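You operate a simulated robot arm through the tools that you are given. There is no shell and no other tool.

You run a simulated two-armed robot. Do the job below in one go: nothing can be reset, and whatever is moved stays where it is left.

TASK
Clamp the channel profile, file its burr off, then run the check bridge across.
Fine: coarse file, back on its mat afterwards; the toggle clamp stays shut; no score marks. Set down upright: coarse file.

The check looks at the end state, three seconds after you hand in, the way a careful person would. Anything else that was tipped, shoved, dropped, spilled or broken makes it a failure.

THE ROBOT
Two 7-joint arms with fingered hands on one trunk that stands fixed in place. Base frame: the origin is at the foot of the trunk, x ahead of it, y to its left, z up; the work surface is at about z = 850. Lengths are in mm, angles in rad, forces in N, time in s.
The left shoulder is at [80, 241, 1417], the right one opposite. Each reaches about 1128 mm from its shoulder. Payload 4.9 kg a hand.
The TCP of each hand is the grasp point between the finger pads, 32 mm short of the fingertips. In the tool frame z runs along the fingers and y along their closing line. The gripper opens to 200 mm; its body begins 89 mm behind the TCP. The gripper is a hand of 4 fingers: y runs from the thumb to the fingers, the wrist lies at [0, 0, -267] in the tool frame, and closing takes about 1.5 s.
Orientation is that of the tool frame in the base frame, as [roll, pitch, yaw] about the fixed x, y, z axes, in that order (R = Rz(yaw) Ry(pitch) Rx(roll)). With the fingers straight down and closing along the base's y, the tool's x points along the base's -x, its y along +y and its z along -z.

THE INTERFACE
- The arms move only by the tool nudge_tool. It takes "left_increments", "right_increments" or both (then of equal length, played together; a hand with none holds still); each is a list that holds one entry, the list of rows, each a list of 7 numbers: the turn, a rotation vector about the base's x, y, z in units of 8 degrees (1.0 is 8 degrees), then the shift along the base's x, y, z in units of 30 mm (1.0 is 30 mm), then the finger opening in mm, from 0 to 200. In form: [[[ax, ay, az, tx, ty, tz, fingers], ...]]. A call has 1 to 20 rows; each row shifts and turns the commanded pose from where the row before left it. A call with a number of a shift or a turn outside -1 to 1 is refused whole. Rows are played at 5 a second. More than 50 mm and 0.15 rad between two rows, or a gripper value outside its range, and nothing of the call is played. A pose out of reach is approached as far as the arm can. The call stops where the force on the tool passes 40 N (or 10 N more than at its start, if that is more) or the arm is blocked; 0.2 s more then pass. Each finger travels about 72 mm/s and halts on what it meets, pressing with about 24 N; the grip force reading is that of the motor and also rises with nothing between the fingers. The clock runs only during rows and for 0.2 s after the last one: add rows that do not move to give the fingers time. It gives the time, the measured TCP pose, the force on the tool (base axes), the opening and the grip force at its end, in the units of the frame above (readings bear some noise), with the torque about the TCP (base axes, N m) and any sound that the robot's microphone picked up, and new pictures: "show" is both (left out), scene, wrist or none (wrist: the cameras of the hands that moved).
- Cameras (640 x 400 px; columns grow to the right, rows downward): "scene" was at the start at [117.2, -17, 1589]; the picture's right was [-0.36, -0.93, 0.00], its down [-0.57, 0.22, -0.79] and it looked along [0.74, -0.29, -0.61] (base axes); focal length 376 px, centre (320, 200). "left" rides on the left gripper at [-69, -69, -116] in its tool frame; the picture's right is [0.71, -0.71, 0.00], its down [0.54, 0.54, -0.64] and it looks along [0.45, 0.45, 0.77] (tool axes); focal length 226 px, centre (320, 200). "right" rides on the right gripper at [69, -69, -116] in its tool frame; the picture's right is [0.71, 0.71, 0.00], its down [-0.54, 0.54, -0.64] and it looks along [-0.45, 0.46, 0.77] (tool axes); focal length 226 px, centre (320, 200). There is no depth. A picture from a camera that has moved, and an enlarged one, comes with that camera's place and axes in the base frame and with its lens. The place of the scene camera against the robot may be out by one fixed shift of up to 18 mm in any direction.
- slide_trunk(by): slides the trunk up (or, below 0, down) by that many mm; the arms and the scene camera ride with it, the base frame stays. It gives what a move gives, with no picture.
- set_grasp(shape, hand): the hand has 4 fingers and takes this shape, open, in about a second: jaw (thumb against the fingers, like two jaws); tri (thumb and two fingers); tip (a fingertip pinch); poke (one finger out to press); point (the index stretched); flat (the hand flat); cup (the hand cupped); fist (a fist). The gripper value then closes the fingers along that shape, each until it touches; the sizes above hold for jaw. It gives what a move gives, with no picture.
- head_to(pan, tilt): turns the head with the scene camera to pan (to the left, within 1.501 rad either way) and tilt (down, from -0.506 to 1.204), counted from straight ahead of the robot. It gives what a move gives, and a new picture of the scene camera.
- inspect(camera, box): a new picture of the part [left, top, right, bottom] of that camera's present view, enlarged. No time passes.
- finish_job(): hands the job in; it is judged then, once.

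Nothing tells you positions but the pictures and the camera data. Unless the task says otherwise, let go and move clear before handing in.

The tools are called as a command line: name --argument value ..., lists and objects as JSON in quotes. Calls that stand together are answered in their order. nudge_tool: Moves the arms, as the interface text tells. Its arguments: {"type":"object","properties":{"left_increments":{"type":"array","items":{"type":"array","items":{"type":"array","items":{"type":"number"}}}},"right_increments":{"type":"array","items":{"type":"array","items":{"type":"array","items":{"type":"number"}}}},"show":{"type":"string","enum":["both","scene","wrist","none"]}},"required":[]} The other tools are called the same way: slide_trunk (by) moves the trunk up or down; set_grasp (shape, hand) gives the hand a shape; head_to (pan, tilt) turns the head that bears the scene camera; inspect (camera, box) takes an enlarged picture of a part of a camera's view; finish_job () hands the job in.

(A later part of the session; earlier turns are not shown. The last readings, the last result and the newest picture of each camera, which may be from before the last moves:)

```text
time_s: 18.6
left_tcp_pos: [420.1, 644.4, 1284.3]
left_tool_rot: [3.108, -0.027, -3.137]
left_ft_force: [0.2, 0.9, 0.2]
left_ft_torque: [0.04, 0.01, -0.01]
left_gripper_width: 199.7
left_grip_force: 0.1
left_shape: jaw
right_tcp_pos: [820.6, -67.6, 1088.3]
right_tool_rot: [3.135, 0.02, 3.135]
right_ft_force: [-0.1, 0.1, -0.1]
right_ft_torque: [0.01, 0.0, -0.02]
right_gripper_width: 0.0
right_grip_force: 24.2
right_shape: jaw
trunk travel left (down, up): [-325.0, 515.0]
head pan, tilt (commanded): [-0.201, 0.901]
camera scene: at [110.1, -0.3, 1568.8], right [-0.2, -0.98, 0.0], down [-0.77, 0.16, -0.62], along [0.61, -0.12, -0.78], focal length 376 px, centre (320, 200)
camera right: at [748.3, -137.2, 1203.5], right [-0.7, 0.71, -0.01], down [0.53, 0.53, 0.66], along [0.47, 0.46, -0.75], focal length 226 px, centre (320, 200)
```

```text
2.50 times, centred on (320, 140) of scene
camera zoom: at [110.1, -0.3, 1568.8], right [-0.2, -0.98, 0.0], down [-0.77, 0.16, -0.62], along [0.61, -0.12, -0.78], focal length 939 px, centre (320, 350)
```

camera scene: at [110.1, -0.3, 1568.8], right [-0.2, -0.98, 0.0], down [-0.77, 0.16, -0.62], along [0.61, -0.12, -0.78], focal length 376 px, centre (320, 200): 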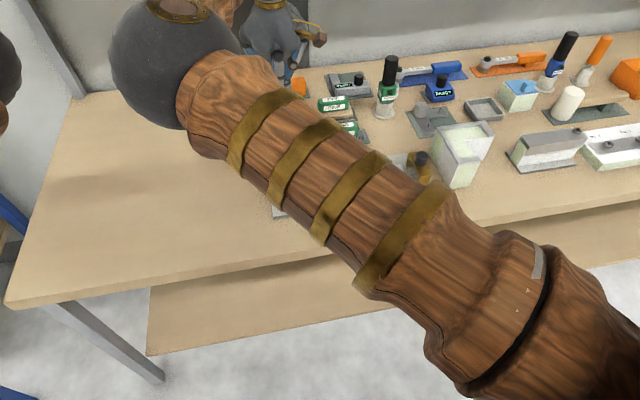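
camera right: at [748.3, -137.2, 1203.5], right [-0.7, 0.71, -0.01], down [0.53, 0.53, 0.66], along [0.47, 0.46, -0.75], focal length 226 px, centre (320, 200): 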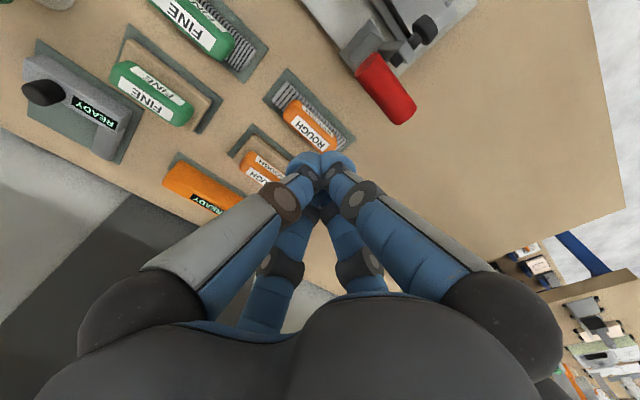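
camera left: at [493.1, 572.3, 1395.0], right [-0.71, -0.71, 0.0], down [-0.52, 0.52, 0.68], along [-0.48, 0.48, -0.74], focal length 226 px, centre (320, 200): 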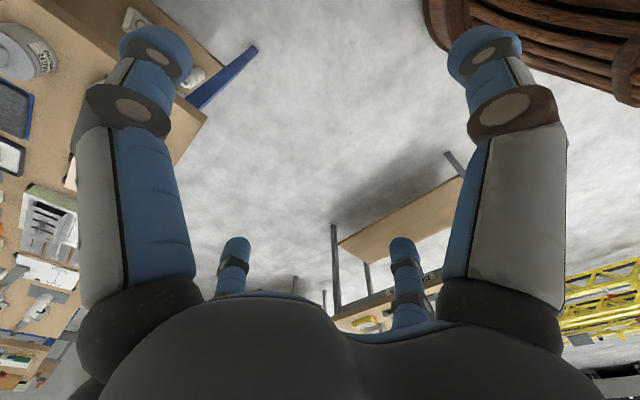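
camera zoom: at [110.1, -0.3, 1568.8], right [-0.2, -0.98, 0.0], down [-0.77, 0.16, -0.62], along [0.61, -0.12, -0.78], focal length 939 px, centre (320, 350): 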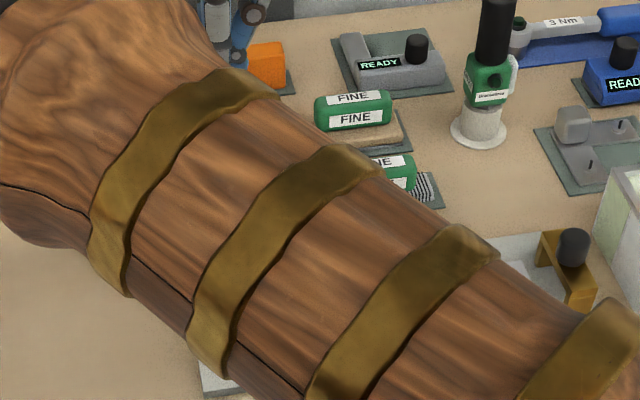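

Good view of the handle from behind. I'll zoom on the file and handle here for measurements.

inspect --camera "right" --box '[230, 50, 370, 200]'

inspect --camera "right" --box '[300, 0, 480, 140]'

```text
2.67 times, centred on (300, 125) of right
camera zoom: at [748.3, -137.2, 1203.5], right [-0.7, 0.71, -0.01], down [0.53, 0.53, 0.66], along [0.47, 0.46, -0.75], focal length 603 px, centre (373, 400)
```

zoom: 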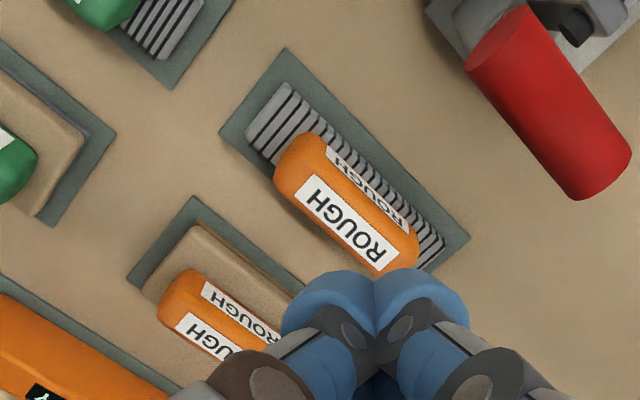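

```text
2.86 times, centred on (390, 70) of right
camera zoom: at [748.3, -137.2, 1203.5], right [-0.7, 0.71, -0.01], down [0.53, 0.53, 0.66], along [0.47, 0.46, -0.75], focal length 646 px, centre (120, 571)
```

zoom: 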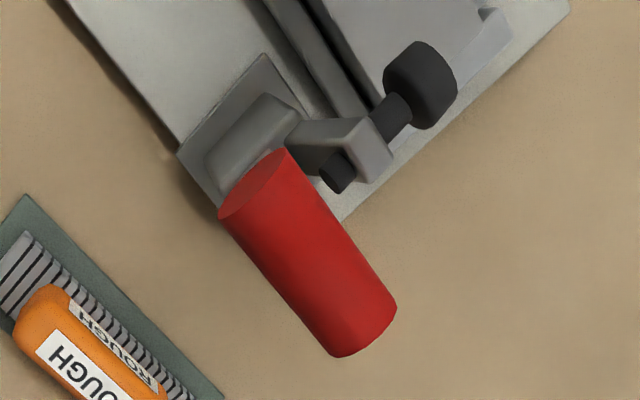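

The file sits on its mat: mat centre about (858, −51), file 35 × 124 mm, orange grip top about z 907. Now I'll lower the closed fingers behind the red grip and move toward −x until light contact.

nudge_tool --right_increments '[[[0, 0, 0, 0, 0, -0.95, 0], [0, 0, 0, 0, 0, -0.95, 0], [0, 0, 0, -0.4, 0, 0, 0], [0, 0, 0, -0.2, 0, 0, 0], [0, 0, 0, -0.1, 0, 0, 0], [0, 0, 0, -0.1, 0, 0, 0]]]' --show "wrist"

```text
time_s: 19.9
left_tcp_pos: [419.9, 645.5, 1283.7]
left_tool_rot: [3.108, -0.029, -3.14]
left_ft_force: [0.3, 0.5, -0.8]
left_ft_torque: [0.0, -0.01, -0.01]
left_gripper_width: 200.0
left_grip_force: 0.2
left_shape: jaw
right_tcp_pos: [796.9, -69.4, 1033.0]
right_tool_rot: [3.135, 0.02, 3.133]
right_ft_force: [0.5, -0.2, 0.7]
right_ft_torque: [0.0, -0.04, 0.0]
right_gripper_width: 0.0
right_grip_force: 24.1
right_shape: jaw
trunk travel left (down, up): [-325.0, 515.0]
head pan, tilt (commanded): [-0.201, 0.901]
camera right: at [724.2, -137.9, 1146.9], right [-0.7, 0.71, -0.01], down [0.53, 0.53, 0.66], along [0.47, 0.46, -0.75], focal length 226 px, centre (320, 200)
```

right: 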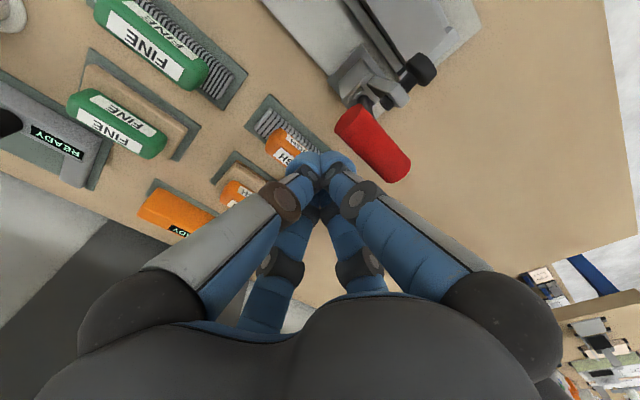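

nudge_tool --right_increments '[[[0, 0, 0, -0.15, 0, 0, 0], [0, 0, 0, -0.15, 0, 0, 0], [0, 0, 0, 0, 0, 0, 0]]]' --show "none"

nudge_tool --right_increments '[[[0, 0, 0, -0.1, 0, 0, 0], [0, 0, 0, -0.1, 0, 0, 0], [0, 0, 0, 0, 0, 0, 0]]]' --show "wrist"

```text
time_s: 20.8
left_tcp_pos: [420.8, 644.3, 1284.0]
left_tool_rot: [3.109, -0.027, -3.14]
left_ft_force: [-0.1, -0.1, 0.2]
left_ft_torque: [0.01, 0.03, -0.03]
left_gripper_width: 200.1
left_grip_force: 0.0
left_shape: jaw
right_tcp_pos: [788.2, -69.4, 1033.3]
right_tool_rot: [3.136, 0.021, 3.132]
right_ft_force: [0.1, 0.1, 0.5]
right_ft_torque: [0.01, -0.01, 0.0]
right_gripper_width: 0.0
right_grip_force: 23.9
right_shape: jaw
trunk travel left (down, up): [-325.0, 515.0]
head pan, tilt (commanded): [-0.201, 0.901]
```

```text
time_s: 21.6
left_tcp_pos: [423.1, 645.0, 1283.7]
left_tool_rot: [3.11, -0.029, -3.138]
left_ft_force: [0.1, 0.2, 0.1]
left_ft_torque: [0.0, -0.05, -0.02]
left_gripper_width: 199.8
left_grip_force: 0.0
left_shape: jaw
right_tcp_pos: [784.8, -68.9, 1032.2]
right_tool_rot: [3.134, 0.022, 3.134]
right_ft_force: [14.1, -0.5, 4.1]
right_ft_torque: [-0.04, -0.1, 0.02]
right_gripper_width: 0.1
right_grip_force: 23.6
right_shape: jaw
trunk travel left (down, up): [-325.0, 515.0]
head pan, tilt (commanded): [-0.201, 0.901]
camera right: at [711.5, -138.5, 1146.2], right [-0.7, 0.71, -0.01], down [0.53, 0.53, 0.66], along [0.48, 0.46, -0.75], focal length 226 px, centre (320, 200)
```

right: 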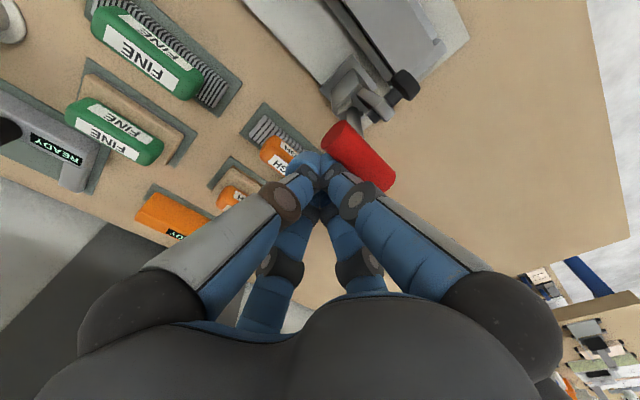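

Contact at about 14 N. I'll check whether the handle/arm moved at all.

inspect --camera "right" --box '[300, 50, 440, 200]'

```text
2.67 times, centred on (370, 125) of right
camera zoom: at [711.5, -138.5, 1146.2], right [-0.7, 0.71, -0.01], down [0.53, 0.53, 0.66], along [0.48, 0.46, -0.75], focal length 603 px, centre (187, 400)
```

zoom: 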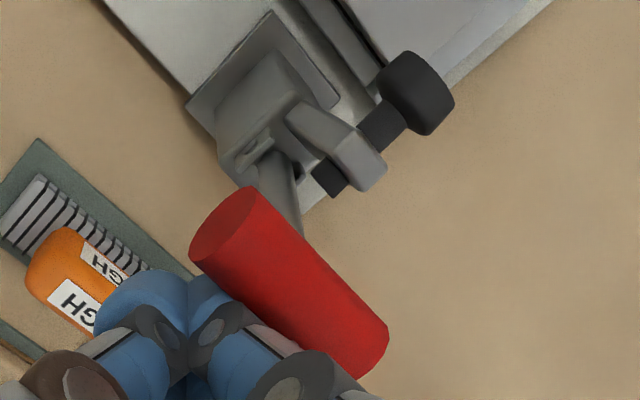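

No movement with 14 N toward −x, so that is likely the stop side. I'll back off, lift over the grip, and try from the front pushing toward +x.

nudge_tool --right_increments '[[[0, 0, 0, 0.5, 0, 0, 0], [0, 0, 0, 0.2, 0, 0.9, 0], [0, 0, 0, 0, 0, 0.9, 0], [0, 0, 0, -0.8, 0, 0.1, 0], [0, 0, 0, -0.9, 0, 0, 0], [0, 0, 0, -0.9, 0, 0, 0], [0, 0, 0, -0.9, 0, 0, 0], [0, 0, 0, -0.1, 0, 0, 0], [0, 0, 0, 0, 0, 0, 0]]]' --show "wrist"

```text
time_s: 23.6
left_tcp_pos: [420.5, 644.3, 1283.5]
left_tool_rot: [3.108, -0.028, -3.14]
left_ft_force: [-0.4, -0.2, -0.2]
left_ft_torque: [0.0, 0.0, -0.03]
left_gripper_width: 200.0
left_grip_force: 0.0
left_shape: jaw
right_tcp_pos: [694.6, -68.5, 1087.9]
right_tool_rot: [3.135, 0.021, 3.132]
right_ft_force: [-1.0, -0.6, -0.4]
right_ft_torque: [0.03, -0.01, 0.02]
right_gripper_width: 0.0
right_grip_force: 24.6
right_shape: jaw
trunk travel left (down, up): [-325.0, 515.0]
head pan, tilt (commanded): [-0.201, 0.901]
camera right: at [623.0, -138.3, 1202.8], right [-0.7, 0.71, -0.01], down [0.53, 0.53, 0.66], along [0.47, 0.46, -0.75], focal length 226 px, centre (320, 200)
```

right: 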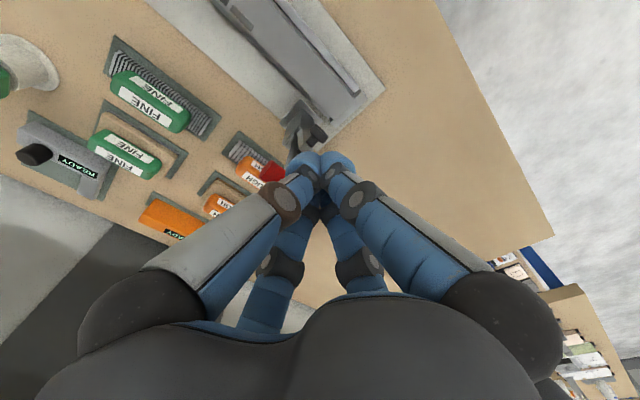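

nudge_tool --right_increments '[[[0, 0, 0, 0, 0, -0.8, 0], [0, 0, 0, 0, 0, -0.8, 0], [0, 0, 0, 0.2, 0, 0, 0], [0, 0, 0, 0.2, 0, 0, 0], [0, 0, 0, 0, 0, 0, 0]]]' --show "none"

nudge_tool --right_increments '[[[0, 0, 0, 0.1, 0, 0, 0], [0, 0, 0, 0.1, 0, 0, 0], [0, 0, 0, 0, 0, 0, 0]]]' --show "wrist"

```text
time_s: 24.8
left_tcp_pos: [420.7, 644.1, 1284.2]
left_tool_rot: [3.108, -0.028, -3.138]
left_ft_force: [-0.3, 0.4, 0.3]
left_ft_torque: [0.0, 0.03, 0.0]
left_gripper_width: 200.1
left_grip_force: 0.1
left_shape: jaw
right_tcp_pos: [706.1, -68.7, 1040.9]
right_tool_rot: [3.133, 0.021, 3.133]
right_ft_force: [0.3, 0.1, 0.1]
right_ft_torque: [0.01, -0.01, -0.02]
right_gripper_width: 0.0
right_grip_force: 23.7
right_shape: jaw
trunk travel left (down, up): [-325.0, 515.0]
head pan, tilt (commanded): [-0.201, 0.901]
```

```text
time_s: 25.6
left_tcp_pos: [420.4, 644.0, 1284.4]
left_tool_rot: [3.108, -0.028, -3.139]
left_ft_force: [-0.8, -0.3, 0.3]
left_ft_torque: [0.02, -0.01, -0.03]
left_gripper_width: 199.8
left_grip_force: 0.0
left_shape: jaw
right_tcp_pos: [713.3, -69.4, 1041.6]
right_tool_rot: [3.136, 0.021, 3.133]
right_ft_force: [-1.1, 0.0, -0.8]
right_ft_torque: [0.0, 0.0, -0.04]
right_gripper_width: 0.0
right_grip_force: 23.8
right_shape: jaw
trunk travel left (down, up): [-325.0, 515.0]
head pan, tilt (commanded): [-0.201, 0.901]
camera right: at [640.6, -138.5, 1155.2], right [-0.7, 0.71, -0.01], down [0.53, 0.53, 0.66], along [0.47, 0.46, -0.75], focal length 226 px, centre (320, 200)
```

right: 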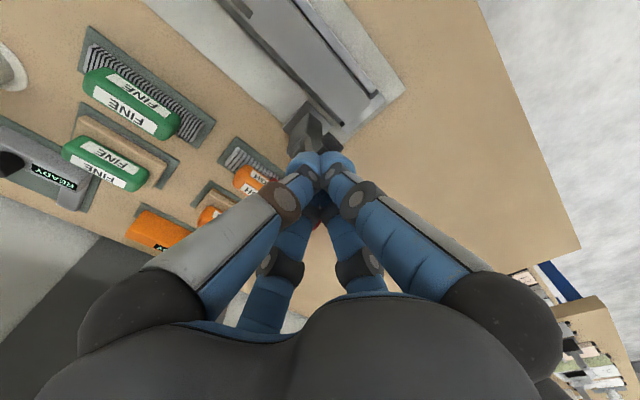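

nudge_tool --right_increments '[[[0, 0, 0, 0.12, 0, 0, 0], [0, 0, 0, 0.12, 0, 0, 0], [0, 0, 0, 0, 0, 0, 0]]]' --show "wrist"

```text
time_s: 26.4
left_tcp_pos: [419.8, 644.9, 1283.4]
left_tool_rot: [3.108, -0.027, -3.138]
left_ft_force: [-0.2, -0.1, -0.8]
left_ft_torque: [-0.03, -0.02, -0.02]
left_gripper_width: 199.9
left_grip_force: 0.1
left_shape: jaw
right_tcp_pos: [719.7, -68.6, 1041.5]
right_tool_rot: [3.133, 0.021, 3.132]
right_ft_force: [-1.0, 0.4, -0.7]
right_ft_torque: [-0.02, 0.02, 0.05]
right_gripper_width: 0.1
right_grip_force: 24.2
right_shape: jaw
trunk travel left (down, up): [-325.0, 515.0]
head pan, tilt (commanded): [-0.201, 0.901]
camera right: at [648.0, -138.4, 1155.4], right [-0.7, 0.71, -0.01], down [0.53, 0.53, 0.66], along [0.47, 0.46, -0.75], focal length 226 px, centre (320, 200)
```

right: 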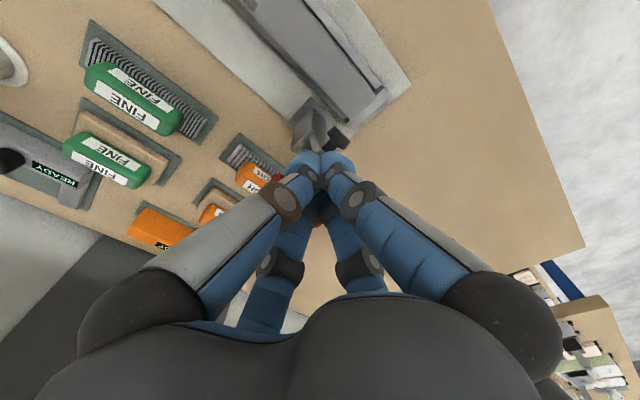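

inspect --camera "right" --box '[250, 70, 390, 220]'

```text
2.67 times, centred on (320, 145) of right
camera zoom: at [648.0, -138.4, 1155.4], right [-0.7, 0.71, -0.01], down [0.53, 0.53, 0.66], along [0.47, 0.46, -0.75], focal length 603 px, centre (320, 347)
```

zoom: 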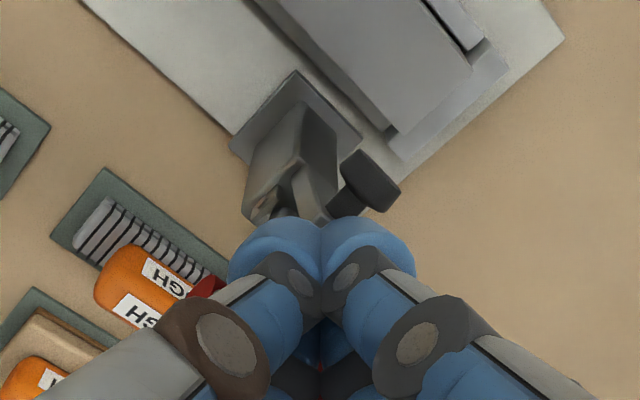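

nudge_tool --right_increments '[[[0, 0, 0, 0.15, 0, 0, 0], [0, 0, 0, 0.15, 0, 0, 0], [0, 0, 0, 0.15, 0, 0, 0], [0, 0, 0, 0, 0, 0, 0]]]' --show "wrist"

inspect --camera "right" --box '[250, 70, 390, 220]'

```text
time_s: 27.4
left_tcp_pos: [420.2, 645.7, 1284.0]
left_tool_rot: [3.108, -0.027, -3.138]
left_ft_force: [-0.6, -0.5, 0.5]
left_ft_torque: [-0.01, -0.01, 0.02]
left_gripper_width: 200.2
left_grip_force: 0.1
left_shape: jaw
right_tcp_pos: [733.2, -69.1, 1040.4]
right_tool_rot: [3.135, 0.022, 3.134]
right_ft_force: [-0.4, -0.2, 0.2]
right_ft_torque: [0.02, 0.01, -0.02]
right_gripper_width: 0.0
right_grip_force: 23.5
right_shape: jaw
trunk travel left (down, up): [-325.0, 515.0]
head pan, tilt (commanded): [-0.201, 0.901]
camera right: at [661.1, -138.5, 1155.4], right [-0.7, 0.71, -0.01], down [0.53, 0.53, 0.66], along [0.47, 0.46, -0.75], focal length 226 px, centre (320, 200)
```

right: 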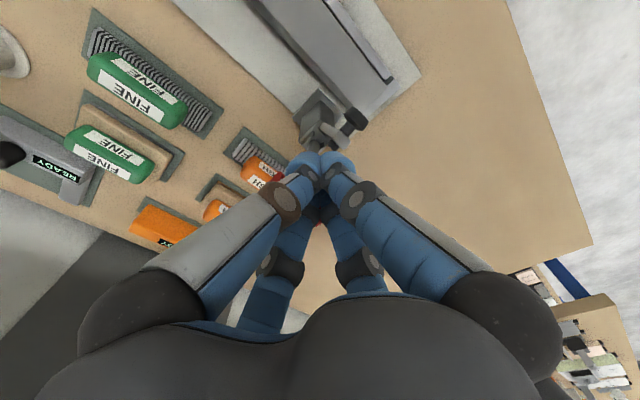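

```text
2.67 times, centred on (320, 145) of right
camera zoom: at [661.1, -138.5, 1155.4], right [-0.7, 0.71, -0.01], down [0.53, 0.53, 0.66], along [0.47, 0.46, -0.75], focal length 603 px, centre (320, 347)
```

zoom: 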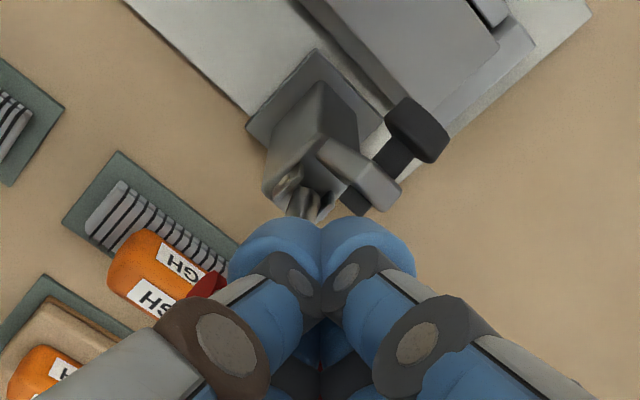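

Pushing toward +x moves the handle easily and the arm with the black foot swings down over the channel, so it closes backward. I continue along the arc to about 45°.

nudge_tool --right_increments '[[[0, 0, 0, 0.16, 0, -0.05, 0], [0, 0, 0, 0.16, 0, -0.07, 0], [0, 0, 0, 0.16, 0, -0.09, 0], [0, 0, 0, 0.16, 0, -0.1, 0], [0, 0, 0, 0.16, 0, -0.1, 0], [0, 0, 0, 0.16, 0, -0.12, 0], [0, 0, 0, 0.16, 0, -0.12, 0], [0, 0, 0, 0.16, 0, -0.12, 0], [0, 0, 0, 0, 0, 0, 0]]]' --show "wrist"

inspect --camera "right" --box '[250, 50, 410, 220]'

```text
time_s: 29.4
left_tcp_pos: [421.1, 644.6, 1284.3]
left_tool_rot: [3.107, -0.029, -3.14]
left_ft_force: [0.9, 0.4, -0.2]
left_ft_torque: [0.0, -0.03, 0.02]
left_gripper_width: 199.8
left_grip_force: 0.1
left_shape: jaw
right_tcp_pos: [771.5, -68.6, 1017.3]
right_tool_rot: [3.134, 0.023, 3.132]
right_ft_force: [-0.6, 0.0, 0.4]
right_ft_torque: [0.02, 0.01, 0.04]
right_gripper_width: 0.2
right_grip_force: 24.0
right_shape: jaw
trunk travel left (down, up): [-325.0, 515.0]
head pan, tilt (commanded): [-0.201, 0.901]
camera right: at [699.6, -138.3, 1132.2], right [-0.7, 0.71, -0.01], down [0.53, 0.53, 0.66], along [0.47, 0.46, -0.75], focal length 226 px, centre (320, 200)
```

right: 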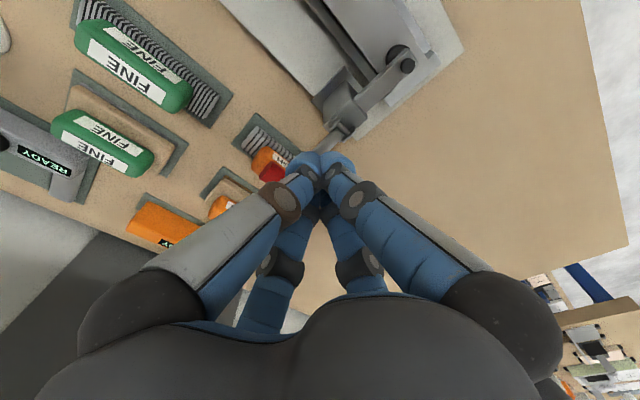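

```text
2.35 times, centred on (330, 135) of right
camera zoom: at [699.6, -138.3, 1132.2], right [-0.7, 0.71, -0.01], down [0.53, 0.53, 0.66], along [0.47, 0.46, -0.75], focal length 532 px, centre (296, 353)
```

zoom: 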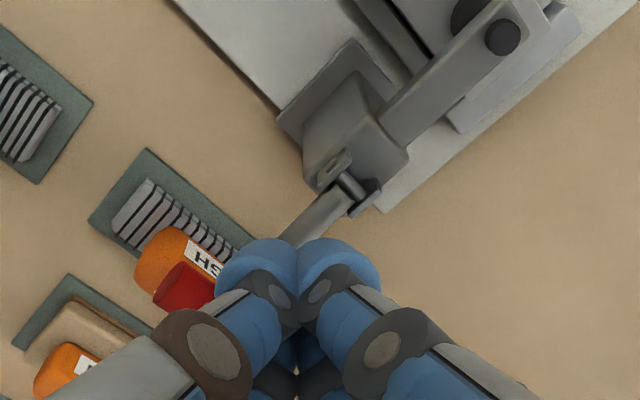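

The arm is almost down on the channel, handle about 45° back. I'll lift the fingers, move over the top of the grip and press it down along the arc.

nudge_tool --right_increments '[[[0, 0, 0, -0.1, 0, 0.5, 0], [0, 0, 0, 0, 0, 0.9, 0], [0, 0, 0, 0.6, 0, 0.2, 0], [0, 0, 0, 0.8, 0, 0, 0], [0, 0, 0, 0, 0, 0, 0], [0, 0, 0, 0, 0, 0, 0]]]' --show "wrist"

inspect --camera "right" --box '[250, 50, 430, 220]'

```text
time_s: 30.8
left_tcp_pos: [420.5, 644.6, 1283.0]
left_tool_rot: [3.109, -0.027, -3.137]
left_ft_force: [-0.2, 0.1, 0.2]
left_ft_torque: [-0.01, -0.02, 0.01]
left_gripper_width: 199.8
left_grip_force: 0.1
left_shape: jaw
right_tcp_pos: [811.2, -69.5, 1065.3]
right_tool_rot: [3.135, 0.022, 3.132]
right_ft_force: [-0.5, 0.4, -0.3]
right_ft_torque: [0.02, 0.01, 0.0]
right_gripper_width: 0.1
right_grip_force: 24.3
right_shape: jaw
trunk travel left (down, up): [-325.0, 515.0]
head pan, tilt (commanded): [-0.201, 0.901]
camera right: at [739.1, -138.3, 1180.7], right [-0.7, 0.71, -0.01], down [0.53, 0.53, 0.66], along [0.47, 0.46, -0.75], focal length 226 px, centre (320, 200)
```

right: 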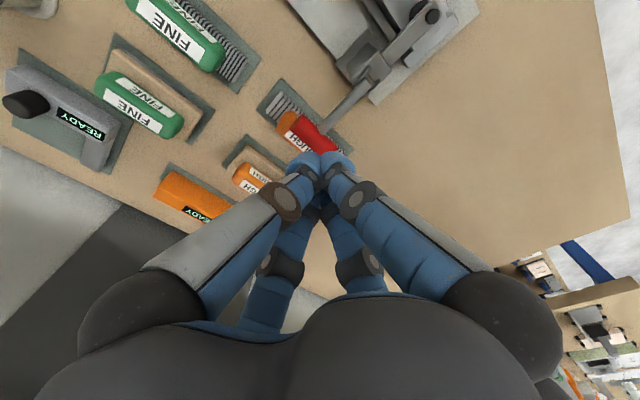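

```text
2.35 times, centred on (340, 135) of right
camera zoom: at [739.1, -138.3, 1180.7], right [-0.7, 0.71, -0.01], down [0.53, 0.53, 0.66], along [0.47, 0.46, -0.75], focal length 532 px, centre (273, 353)
```

zoom: 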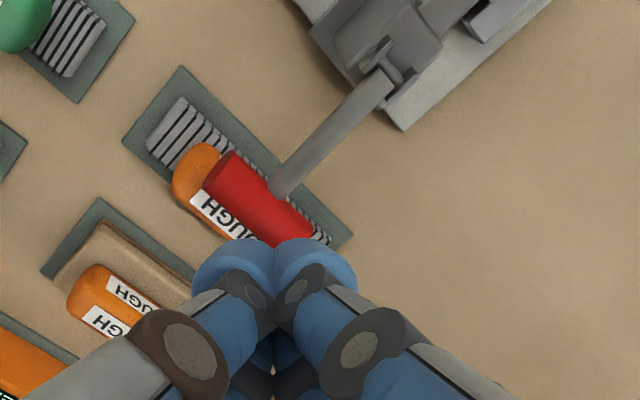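

The handle dropped by itself to near horizontal: grip now around (826, −68, 949). I'll press it down gently to make sure it locks.

nudge_tool --right_increments '[[[0, 0, 0, 0.5, 0, -0.6, 0], [0, 0, 0, 0, 0, -0.9, 0], [0, 0, 0, 0, 0, -0.6, 0], [0, 0, 0, 0, 0, -0.1, 0], [0, 0, 0, 0, 0, -0.1, 0], [0, 0, 0, 0, 0, 0, 0]]]' --show "wrist"

```text
time_s: 32.1
left_tcp_pos: [421.2, 644.8, 1283.1]
left_tool_rot: [3.108, -0.029, -3.138]
left_ft_force: [-0.2, 0.2, -0.3]
left_ft_torque: [-0.01, 0.02, 0.05]
left_gripper_width: 199.9
left_grip_force: 0.0
left_shape: jaw
right_tcp_pos: [826.8, -68.3, 996.7]
right_tool_rot: [3.136, 0.02, 3.133]
right_ft_force: [0.3, -0.7, 0.0]
right_ft_torque: [-0.01, 0.0, -0.02]
right_gripper_width: 0.0
right_grip_force: 23.5
right_shape: jaw
trunk travel left (down, up): [-325.0, 515.0]
head pan, tilt (commanded): [-0.201, 0.901]
camera right: at [754.0, -138.5, 1111.0], right [-0.7, 0.71, -0.01], down [0.53, 0.53, 0.66], along [0.47, 0.46, -0.75], focal length 226 px, centre (320, 200)
```

right: 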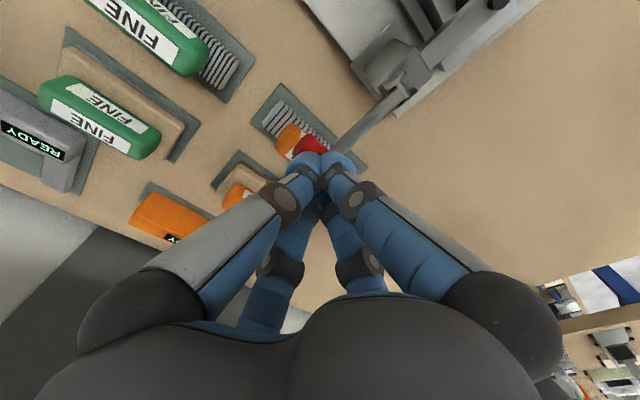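

nudge_tool --right_increments '[[[0, 0, 0, 0, 0, -0.13, 0], [0, 0, 0, 0, 0, -0.13, 0], [0, 0, 0, 0, 0, 0, 0]]]' --show "none"

nudge_tool --right_increments '[[[0, 0, 0, 0, 0, -0.13, 0], [0, 0, 0, 0, 0, -0.13, 0], [0, 0, 0, 0, 0, 0, 0]]]' --show "wrist"

```text
time_s: 33.0
left_tcp_pos: [416.5, 644.8, 1285.7]
left_tool_rot: [3.109, -0.025, -3.138]
left_ft_force: [0.8, -0.8, 0.0]
left_ft_torque: [-0.01, 0.0, 0.01]
left_gripper_width: 199.9
left_grip_force: 0.1
left_shape: jaw
right_tcp_pos: [825.7, -68.7, 994.2]
right_tool_rot: [3.135, 0.029, 3.132]
right_ft_force: [7.2, 0.8, 34.6]
right_ft_torque: [0.34, -0.32, 0.02]
right_gripper_width: 0.0
right_grip_force: 24.5
right_shape: jaw
trunk travel left (down, up): [-325.0, 515.0]
head pan, tilt (commanded): [-0.201, 0.901]
```

```text
time_s: 33.3
left_tcp_pos: [418.3, 643.7, 1284.4]
left_tool_rot: [3.108, -0.026, -3.14]
left_ft_force: [0.4, -0.9, -0.2]
left_ft_torque: [0.03, 0.02, 0.02]
left_gripper_width: 199.7
left_grip_force: 0.1
left_shape: jaw
right_tcp_pos: [826.5, -68.7, 993.5]
right_tool_rot: [3.133, 0.03, 3.133]
right_ft_force: [-7.6, 1.8, 23.0]
right_ft_torque: [0.27, 0.33, 0.05]
right_gripper_width: 0.0
right_grip_force: 23.8
right_shape: jaw
trunk travel left (down, up): [-325.0, 515.0]
head pan, tilt (commanded): [-0.201, 0.901]
stopped in row 1 (right hand): the force on the tool passed its limit at 49 N (the readings are from after the stop); the commanded pose is now the measured one
camera right: at [753.7, -138.0, 1107.9], right [-0.7, 0.71, -0.02], down [0.53, 0.53, 0.66], along [0.48, 0.46, -0.75], focal length 226 px, centre (320, 200)
```

right: 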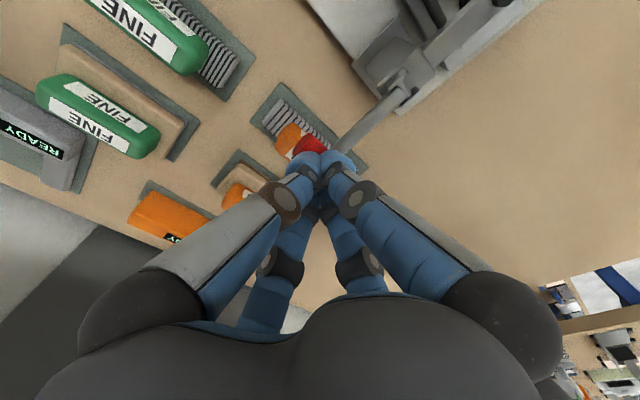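

The handle is at its hard stop (no more travel at 40+ N), so the clamp is shut. I'll lift off and inspect the clamp foot on the channel, the burrs and the file.

nudge_tool --right_increments '[[[0, 0, 0, 0, 0, 0.6, 0], [0, 0, 0, 0, 0, 0.9, 0], [0, 0, 0, -0.9, -0.6, 0.9, 0], [0, 0, 0, -0.9, -0.8, 0.9, 0], [0, 0, 0, -0.9, -0.8, 0.3, 200], [0, 0, 0, -0.9, -0.8, 0, 200], [0, 0, 0, -0.9, -0.8, 0, 200], [0, 0, 0, -0.9, -0.8, 0, 200], [0, 0, 0, 0, 0, 0, 200], [0, 0, 0, 0, 0, 0, 200], [0, 0, 0, 0, 0, 0, 200]]]' --show "wrist"

inspect --camera "right" --box '[220, 80, 440, 270]'

```text
time_s: 35.7
left_tcp_pos: [420.5, 643.6, 1283.2]
left_tool_rot: [3.109, -0.029, -3.138]
left_ft_force: [-0.6, 0.0, 1.0]
left_ft_torque: [0.01, 0.01, 0.02]
left_gripper_width: 199.9
left_grip_force: 0.1
left_shape: jaw
right_tcp_pos: [666.4, -208.0, 1098.9]
right_tool_rot: [3.135, 0.027, 3.134]
right_ft_force: [0.3, 0.2, -0.5]
right_ft_torque: [0.0, -0.01, -0.03]
right_gripper_width: 199.8
right_grip_force: 0.0
right_shape: jaw
trunk travel left (down, up): [-325.0, 515.0]
head pan, tilt (commanded): [-0.201, 0.901]
camera right: at [593.0, -278.1, 1213.3], right [-0.7, 0.71, -0.01], down [0.53, 0.53, 0.66], along [0.48, 0.46, -0.75], focal length 226 px, centre (320, 200)
```

right: 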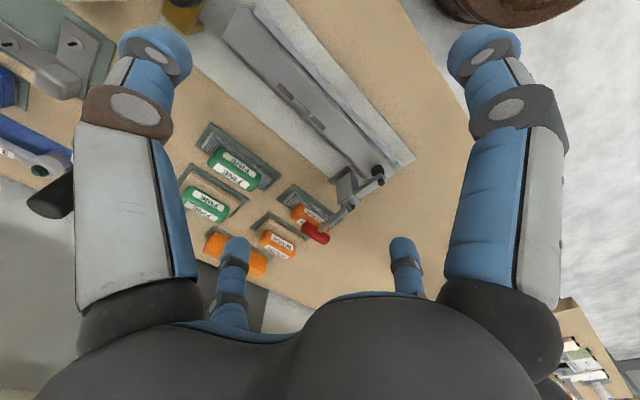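

```text
2.11 times, centred on (330, 175) of right
camera zoom: at [593.0, -278.1, 1213.3], right [-0.7, 0.71, -0.01], down [0.53, 0.53, 0.66], along [0.48, 0.46, -0.75], focal length 476 px, centre (299, 253)
```

zoom: 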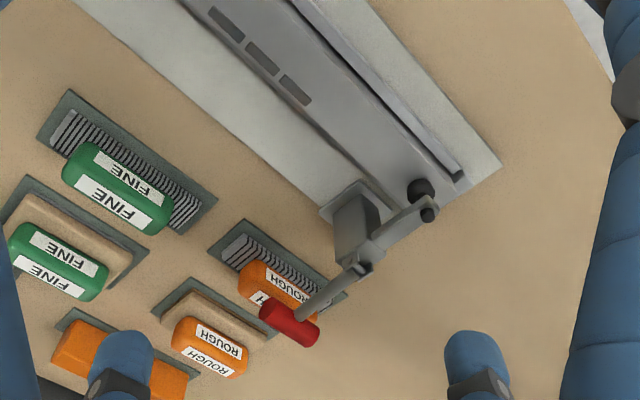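

The clamp is shut with its foot on the channel's left end; burrs are at about x 688, y −253/−223/−195, z ≈ 905. The closed red grip (y −89…−47) now overhangs the file's front, so I need precise file measurements; I'll take a closer look at the file.

nudge_tool --right_increments '[[[0, 0, 0, 0.9, 0.6, -0.5, 200], [0, 0, 0, 0.9, 0.6, -0.5, 200], [0, 0, 0, 0.9, 0.6, -0.5, 200], [0, 0, 0, 0, 0, 0, 200], [0, 0, 0, 0, 0, 0, 200]]]' --show "wrist"

inspect --camera "right" --box '[240, 100, 420, 260]'

inspect --camera "right" --box '[260, 0, 440, 160]'

```text
time_s: 36.9
left_tcp_pos: [420.4, 645.4, 1283.9]
left_tool_rot: [3.108, -0.027, -3.138]
left_ft_force: [0.1, -0.7, -0.2]
left_ft_torque: [-0.04, 0.0, 0.0]
left_gripper_width: 200.0
left_grip_force: 0.1
left_shape: jaw
right_tcp_pos: [746.3, -153.1, 1053.7]
right_tool_rot: [3.135, 0.025, 3.132]
right_ft_force: [0.2, 0.8, -0.4]
right_ft_torque: [0.0, 0.0, -0.04]
right_gripper_width: 199.9
right_grip_force: 0.1
right_shape: jaw
trunk travel left (down, up): [-325.0, 515.0]
head pan, tilt (commanded): [-0.201, 0.901]
camera right: at [674.3, -222.4, 1167.4], right [-0.7, 0.71, -0.01], down [0.53, 0.53, 0.66], along [0.48, 0.46, -0.75], focal length 226 px, centre (320, 200)
```

right: 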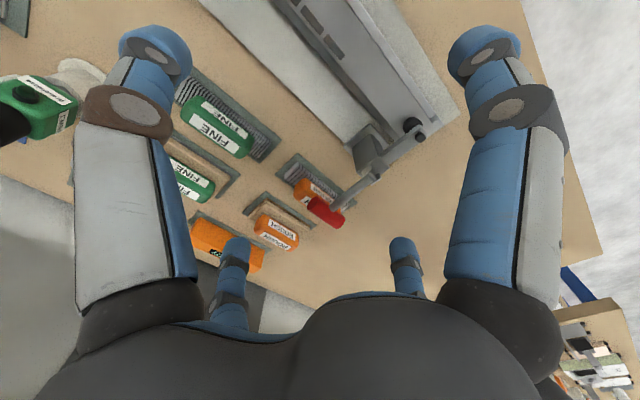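

```text
2.50 times, centred on (330, 180) of right
camera zoom: at [674.3, -222.4, 1167.4], right [-0.7, 0.71, -0.01], down [0.53, 0.53, 0.66], along [0.48, 0.46, -0.75], focal length 565 px, centre (295, 250)
```

zoom: 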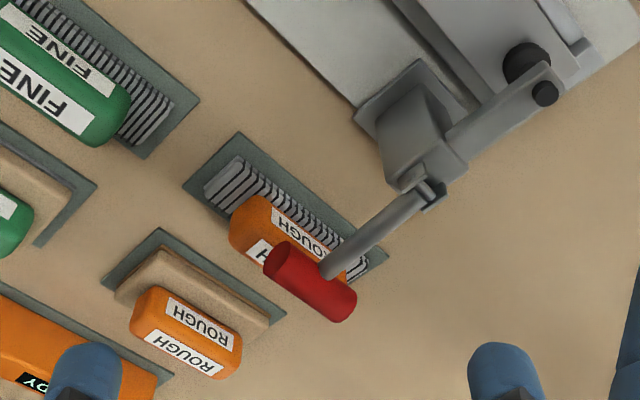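

```text
2.50 times, centred on (350, 80) of right
camera zoom: at [674.3, -222.4, 1167.4], right [-0.7, 0.71, -0.01], down [0.53, 0.53, 0.66], along [0.48, 0.46, -0.75], focal length 565 px, centre (245, 500)
```

zoom: 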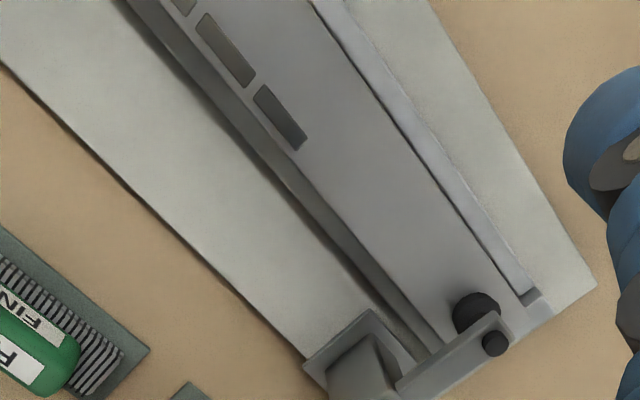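

The back side is crowded: red grip in front of the file and the sanding block behind it, so a 4-finger grasp is tight. I'll try the "tip" hand shape in free air to see which fingers it leaves in play.

set_grasp --hand "right" --shape "tip"

inspect --camera "right" --box '[0, 0, 640, 400]'

```text
time_s: 37.8
left_tcp_pos: [420.9, 645.1, 1283.1]
left_tool_rot: [3.109, -0.027, -3.137]
left_ft_force: [0.3, -0.2, 0.3]
left_ft_torque: [0.0, -0.01, 0.04]
left_gripper_width: 200.1
left_grip_force: 0.0
left_shape: jaw
right_tcp_pos: [746.3, -153.3, 1053.9]
right_tool_rot: [3.136, 0.026, 3.135]
right_ft_force: [-1.2, 0.1, -0.3]
right_ft_torque: [0.01, -0.03, 0.05]
right_gripper_width: 199.9
right_grip_force: 0.1
right_shape: tip
trunk travel left (down, up): [-325.0, 515.0]
head pan, tilt (commanded): [-0.201, 0.901]
```

```text
1.00 times, centred on (320, 200) of right (not enlarged: the box is as wide or as high as the picture)
camera zoom: at [674.3, -222.5, 1167.5], right [-0.7, 0.71, -0.01], down [0.53, 0.53, 0.66], along [0.48, 0.46, -0.75], focal length 226 px, centre (320, 200)
```

zoom: 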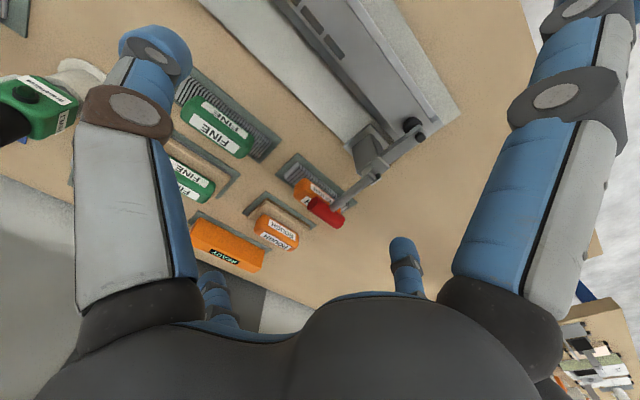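

inspect --camera "scene" --box '[200, 0, 500, 200]'

set_grasp --hand "right" --shape "tri"

inspect --camera "right" --box '[0, 0, 640, 400]'

```text
2.00 times, centred on (350, 100) of scene
camera zoom: at [110.3, -0.2, 1568.8], right [-0.2, -0.98, 0.0], down [-0.77, 0.16, -0.62], along [0.61, -0.12, -0.78], focal length 751 px, centre (260, 400)
```

zoom: 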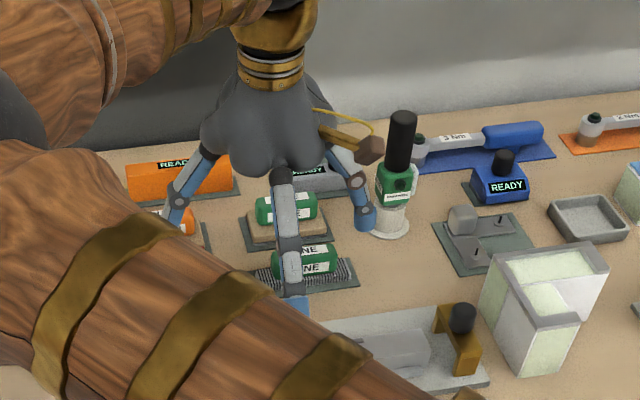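

```text
time_s: 38.7
left_tcp_pos: [420.2, 644.6, 1283.2]
left_tool_rot: [3.109, -0.028, -3.138]
left_ft_force: [0.3, 0.8, -0.3]
left_ft_torque: [0.0, -0.05, 0.03]
left_gripper_width: 199.9
left_grip_force: 0.1
left_shape: jaw
right_tcp_pos: [747.1, -153.7, 1053.8]
right_tool_rot: [3.135, 0.026, 3.133]
right_ft_force: [0.0, -0.6, 0.6]
right_ft_torque: [-0.02, -0.04, -0.01]
right_gripper_width: 200.2
right_grip_force: 0.0
right_shape: tri
trunk travel left (down, up): [-325.0, 515.0]
head pan, tilt (commanded): [-0.201, 0.901]
```

```text
1.00 times, centred on (320, 200) of right (not enlarged: the box is as wide or as high as the picture)
camera zoom: at [674.4, -222.5, 1167.4], right [-0.7, 0.71, -0.01], down [0.53, 0.53, 0.66], along [0.48, 0.46, -0.75], focal length 226 px, centre (320, 200)
```

zoom: 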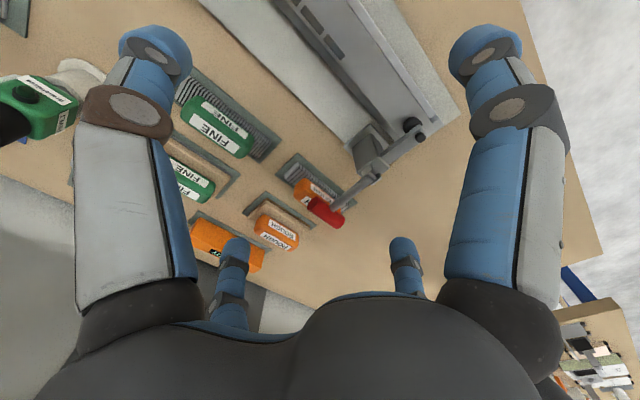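

nudge_tool --right_increments '[[[0, 0, 0, 0, 0, 0, 60], [0, 0, 0, 0, 0, 0, 60], [0, 0, 0, 0, 0, 0, 60], [0, 0, 0, 0, 0, 0, 60], [0, 0, 0, 0, 0, 0, 60], [0, 0, 0, 0, 0, 0, 60]]]' --show "both"

```text
time_s: 40.1
left_tcp_pos: [421.3, 643.3, 1282.6]
left_tool_rot: [3.108, -0.03, -3.138]
left_ft_force: [0.4, 0.3, -0.1]
left_ft_torque: [-0.01, -0.03, 0.02]
left_gripper_width: 199.9
left_grip_force: 0.0
left_shape: jaw
right_tcp_pos: [747.4, -151.9, 1053.3]
right_tool_rot: [3.136, 0.026, 3.133]
right_ft_force: [0.4, -0.8, -0.6]
right_ft_torque: [0.05, 0.04, -0.01]
right_gripper_width: 60.4
right_grip_force: 0.1
right_shape: tri
trunk travel left (down, up): [-325.0, 515.0]
head pan, tilt (commanded): [-0.201, 0.901]
camera scene: at [110.4, -0.2, 1568.8], right [-0.2, -0.98, 0.0], down [-0.77, 0.16, -0.62], along [0.61, -0.12, -0.78], focal length 376 px, centre (320, 200)
camera right: at [674.3, -222.5, 1167.4], right [-0.7, 0.71, -0.01], down [0.53, 0.53, 0.66], along [0.48, 0.46, -0.75], focal length 226 px, centre (320, 200)
```

scene: 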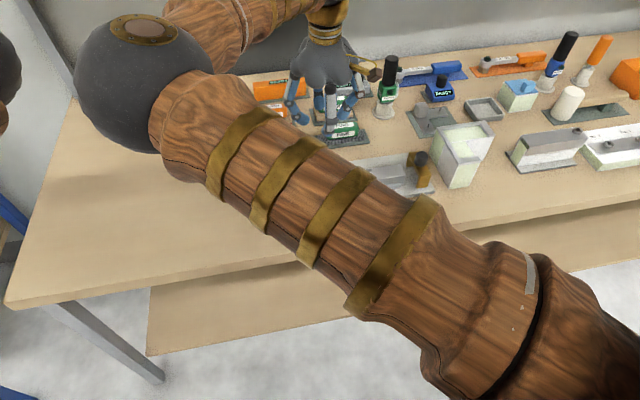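
right: 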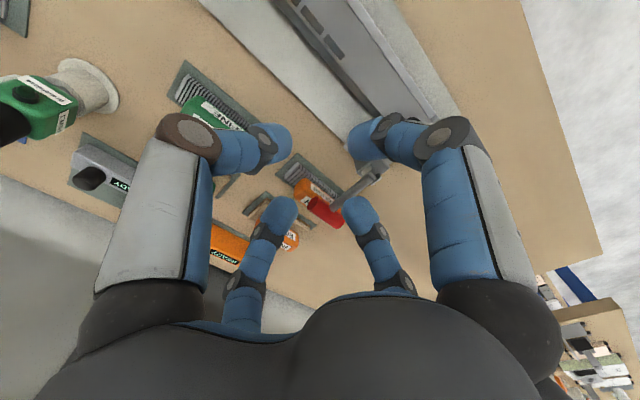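

"Tip" leaves only thumb and opposite finger closing along tool-y, with the other two splayed. With the hand yawed 90° I could pinch the file's orange grip front/back near its +y end, clear of the red handle. I'll switch to tip and test the yaw in free air.

set_grasp --hand "right" --shape "tip"

nudge_tool --right_increments '[[[0, 0, 0.94, 0, 0, 0.3, 200], [0, 0, 0.94, 0, 0, 0.3, 200], [0, 0, 0.94, 0, 0, 0.3, 200], [0, 0, 0.94, 0, 0, 0.3, 200], [0, 0, 0.94, 0, 0, 0, 200], [0, 0, 0.94, 0, 0, 0, 200], [0, 0, 0, 0, 0, 0, 200], [0, 0, 0, 0, 0, 0, 200]]]' --show "both"

```text
time_s: 41.0
left_tcp_pos: [420.1, 644.0, 1283.7]
left_tool_rot: [3.107, -0.028, -3.137]
left_ft_force: [0.0, -0.6, 1.0]
left_ft_torque: [-0.01, 0.0, -0.01]
left_gripper_width: 200.0
left_grip_force: 0.0
left_shape: jaw
right_tcp_pos: [747.5, -153.4, 1052.5]
right_tool_rot: [3.134, 0.026, 3.133]
right_ft_force: [0.9, -0.6, 0.7]
right_ft_torque: [0.01, 0.01, 0.02]
right_gripper_width: 199.8
right_grip_force: 0.0
right_shape: tip
trunk travel left (down, up): [-325.0, 515.0]
head pan, tilt (commanded): [-0.201, 0.901]
```

```text
time_s: 42.8
left_tcp_pos: [420.9, 644.5, 1283.1]
left_tool_rot: [3.109, -0.027, -3.137]
left_ft_force: [-0.5, 0.3, -0.5]
left_ft_torque: [0.0, 0.01, -0.01]
left_gripper_width: 200.0
left_grip_force: 0.0
left_shape: jaw
right_tcp_pos: [746.1, -152.7, 1090.0]
right_tool_rot: [3.135, 0.026, -2.361]
right_ft_force: [-0.8, -0.5, -0.6]
right_ft_torque: [0.01, -0.02, 0.0]
right_gripper_width: 200.1
right_grip_force: 0.0
right_shape: tip
trunk travel left (down, up): [-325.0, 515.0]
head pan, tilt (commanded): [-0.201, 0.901]
camera scene: at [110.5, -0.3, 1568.8], right [-0.2, -0.98, 0.0], down [-0.77, 0.16, -0.62], along [0.61, -0.12, -0.78], focal length 376 px, centre (320, 200)
camera right: at [744.6, -253.5, 1203.4], right [-1.0, 0.01, -0.01], down [0.0, 0.75, 0.66], along [0.01, 0.66, -0.75], focal length 226 px, centre (320, 200)
```

scene: 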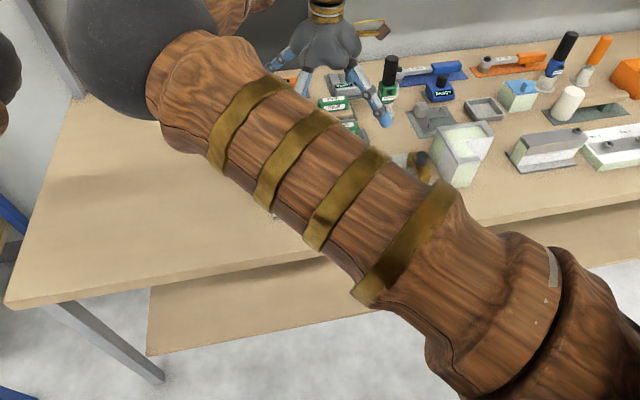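
right: 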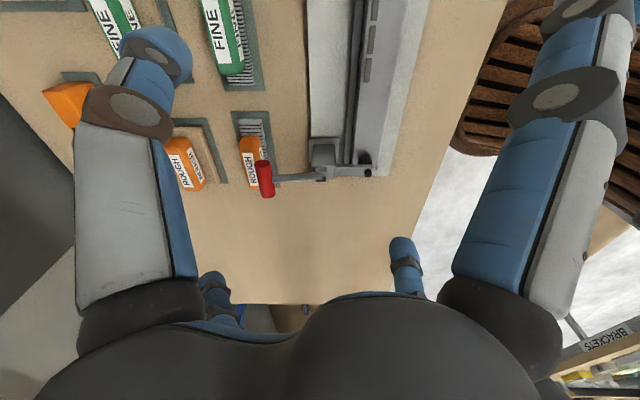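

The 45° yaw works and gives a clean look along +y. I'll zoom here for measurements.

inspect --camera "right" --box '[150, 60, 400, 220]'

inspect --camera "right" --box '[220, 100, 300, 210]'

inspect --camera "right" --box '[290, 0, 440, 190]'

```text
2.50 times, centred on (275, 140) of right
camera zoom: at [744.6, -253.5, 1203.4], right [-1.0, 0.01, -0.01], down [0.0, 0.75, 0.66], along [0.01, 0.66, -0.75], focal length 565 px, centre (432, 350)
```

zoom: 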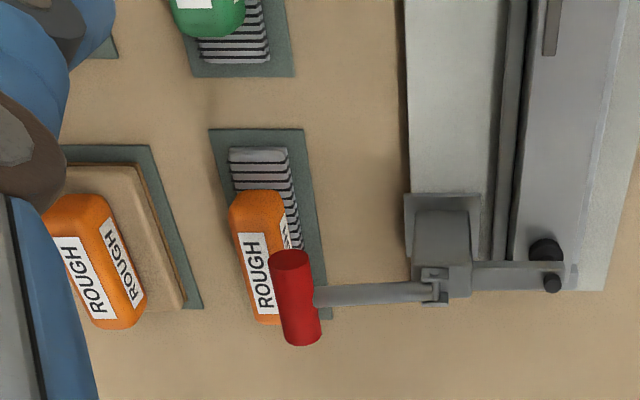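

```text
3.64 times, centred on (260, 155) of right
camera zoom: at [744.6, -253.5, 1203.4], right [-1.0, 0.01, -0.01], down [0.0, 0.75, 0.66], along [0.01, 0.66, -0.75], focal length 822 px, centre (538, 364)
```

zoom: 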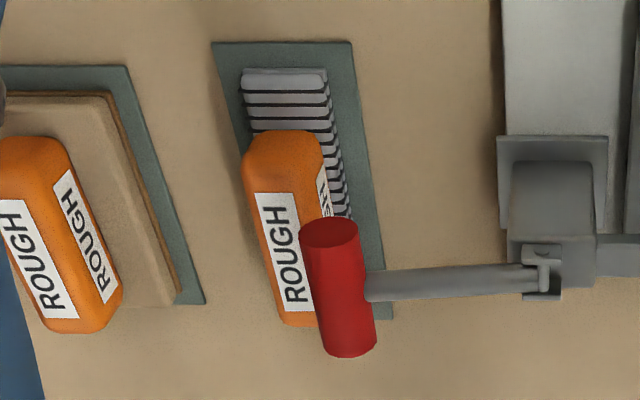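

```text
2.11 times, centred on (365, 95) of right
camera zoom: at [744.6, -253.5, 1203.4], right [-1.0, 0.01, -0.01], down [0.0, 0.75, 0.66], along [0.01, 0.66, -0.75], focal length 476 px, centre (225, 421)
```

zoom: 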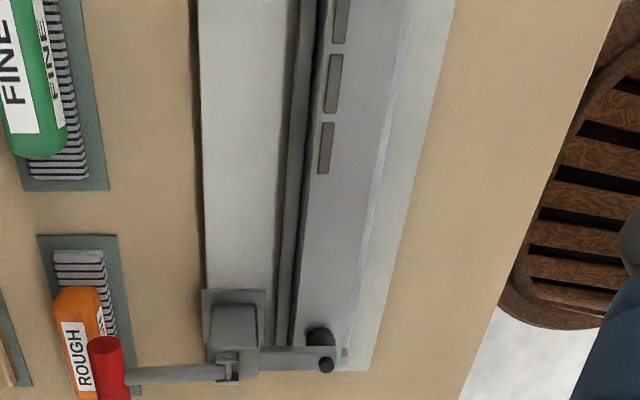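

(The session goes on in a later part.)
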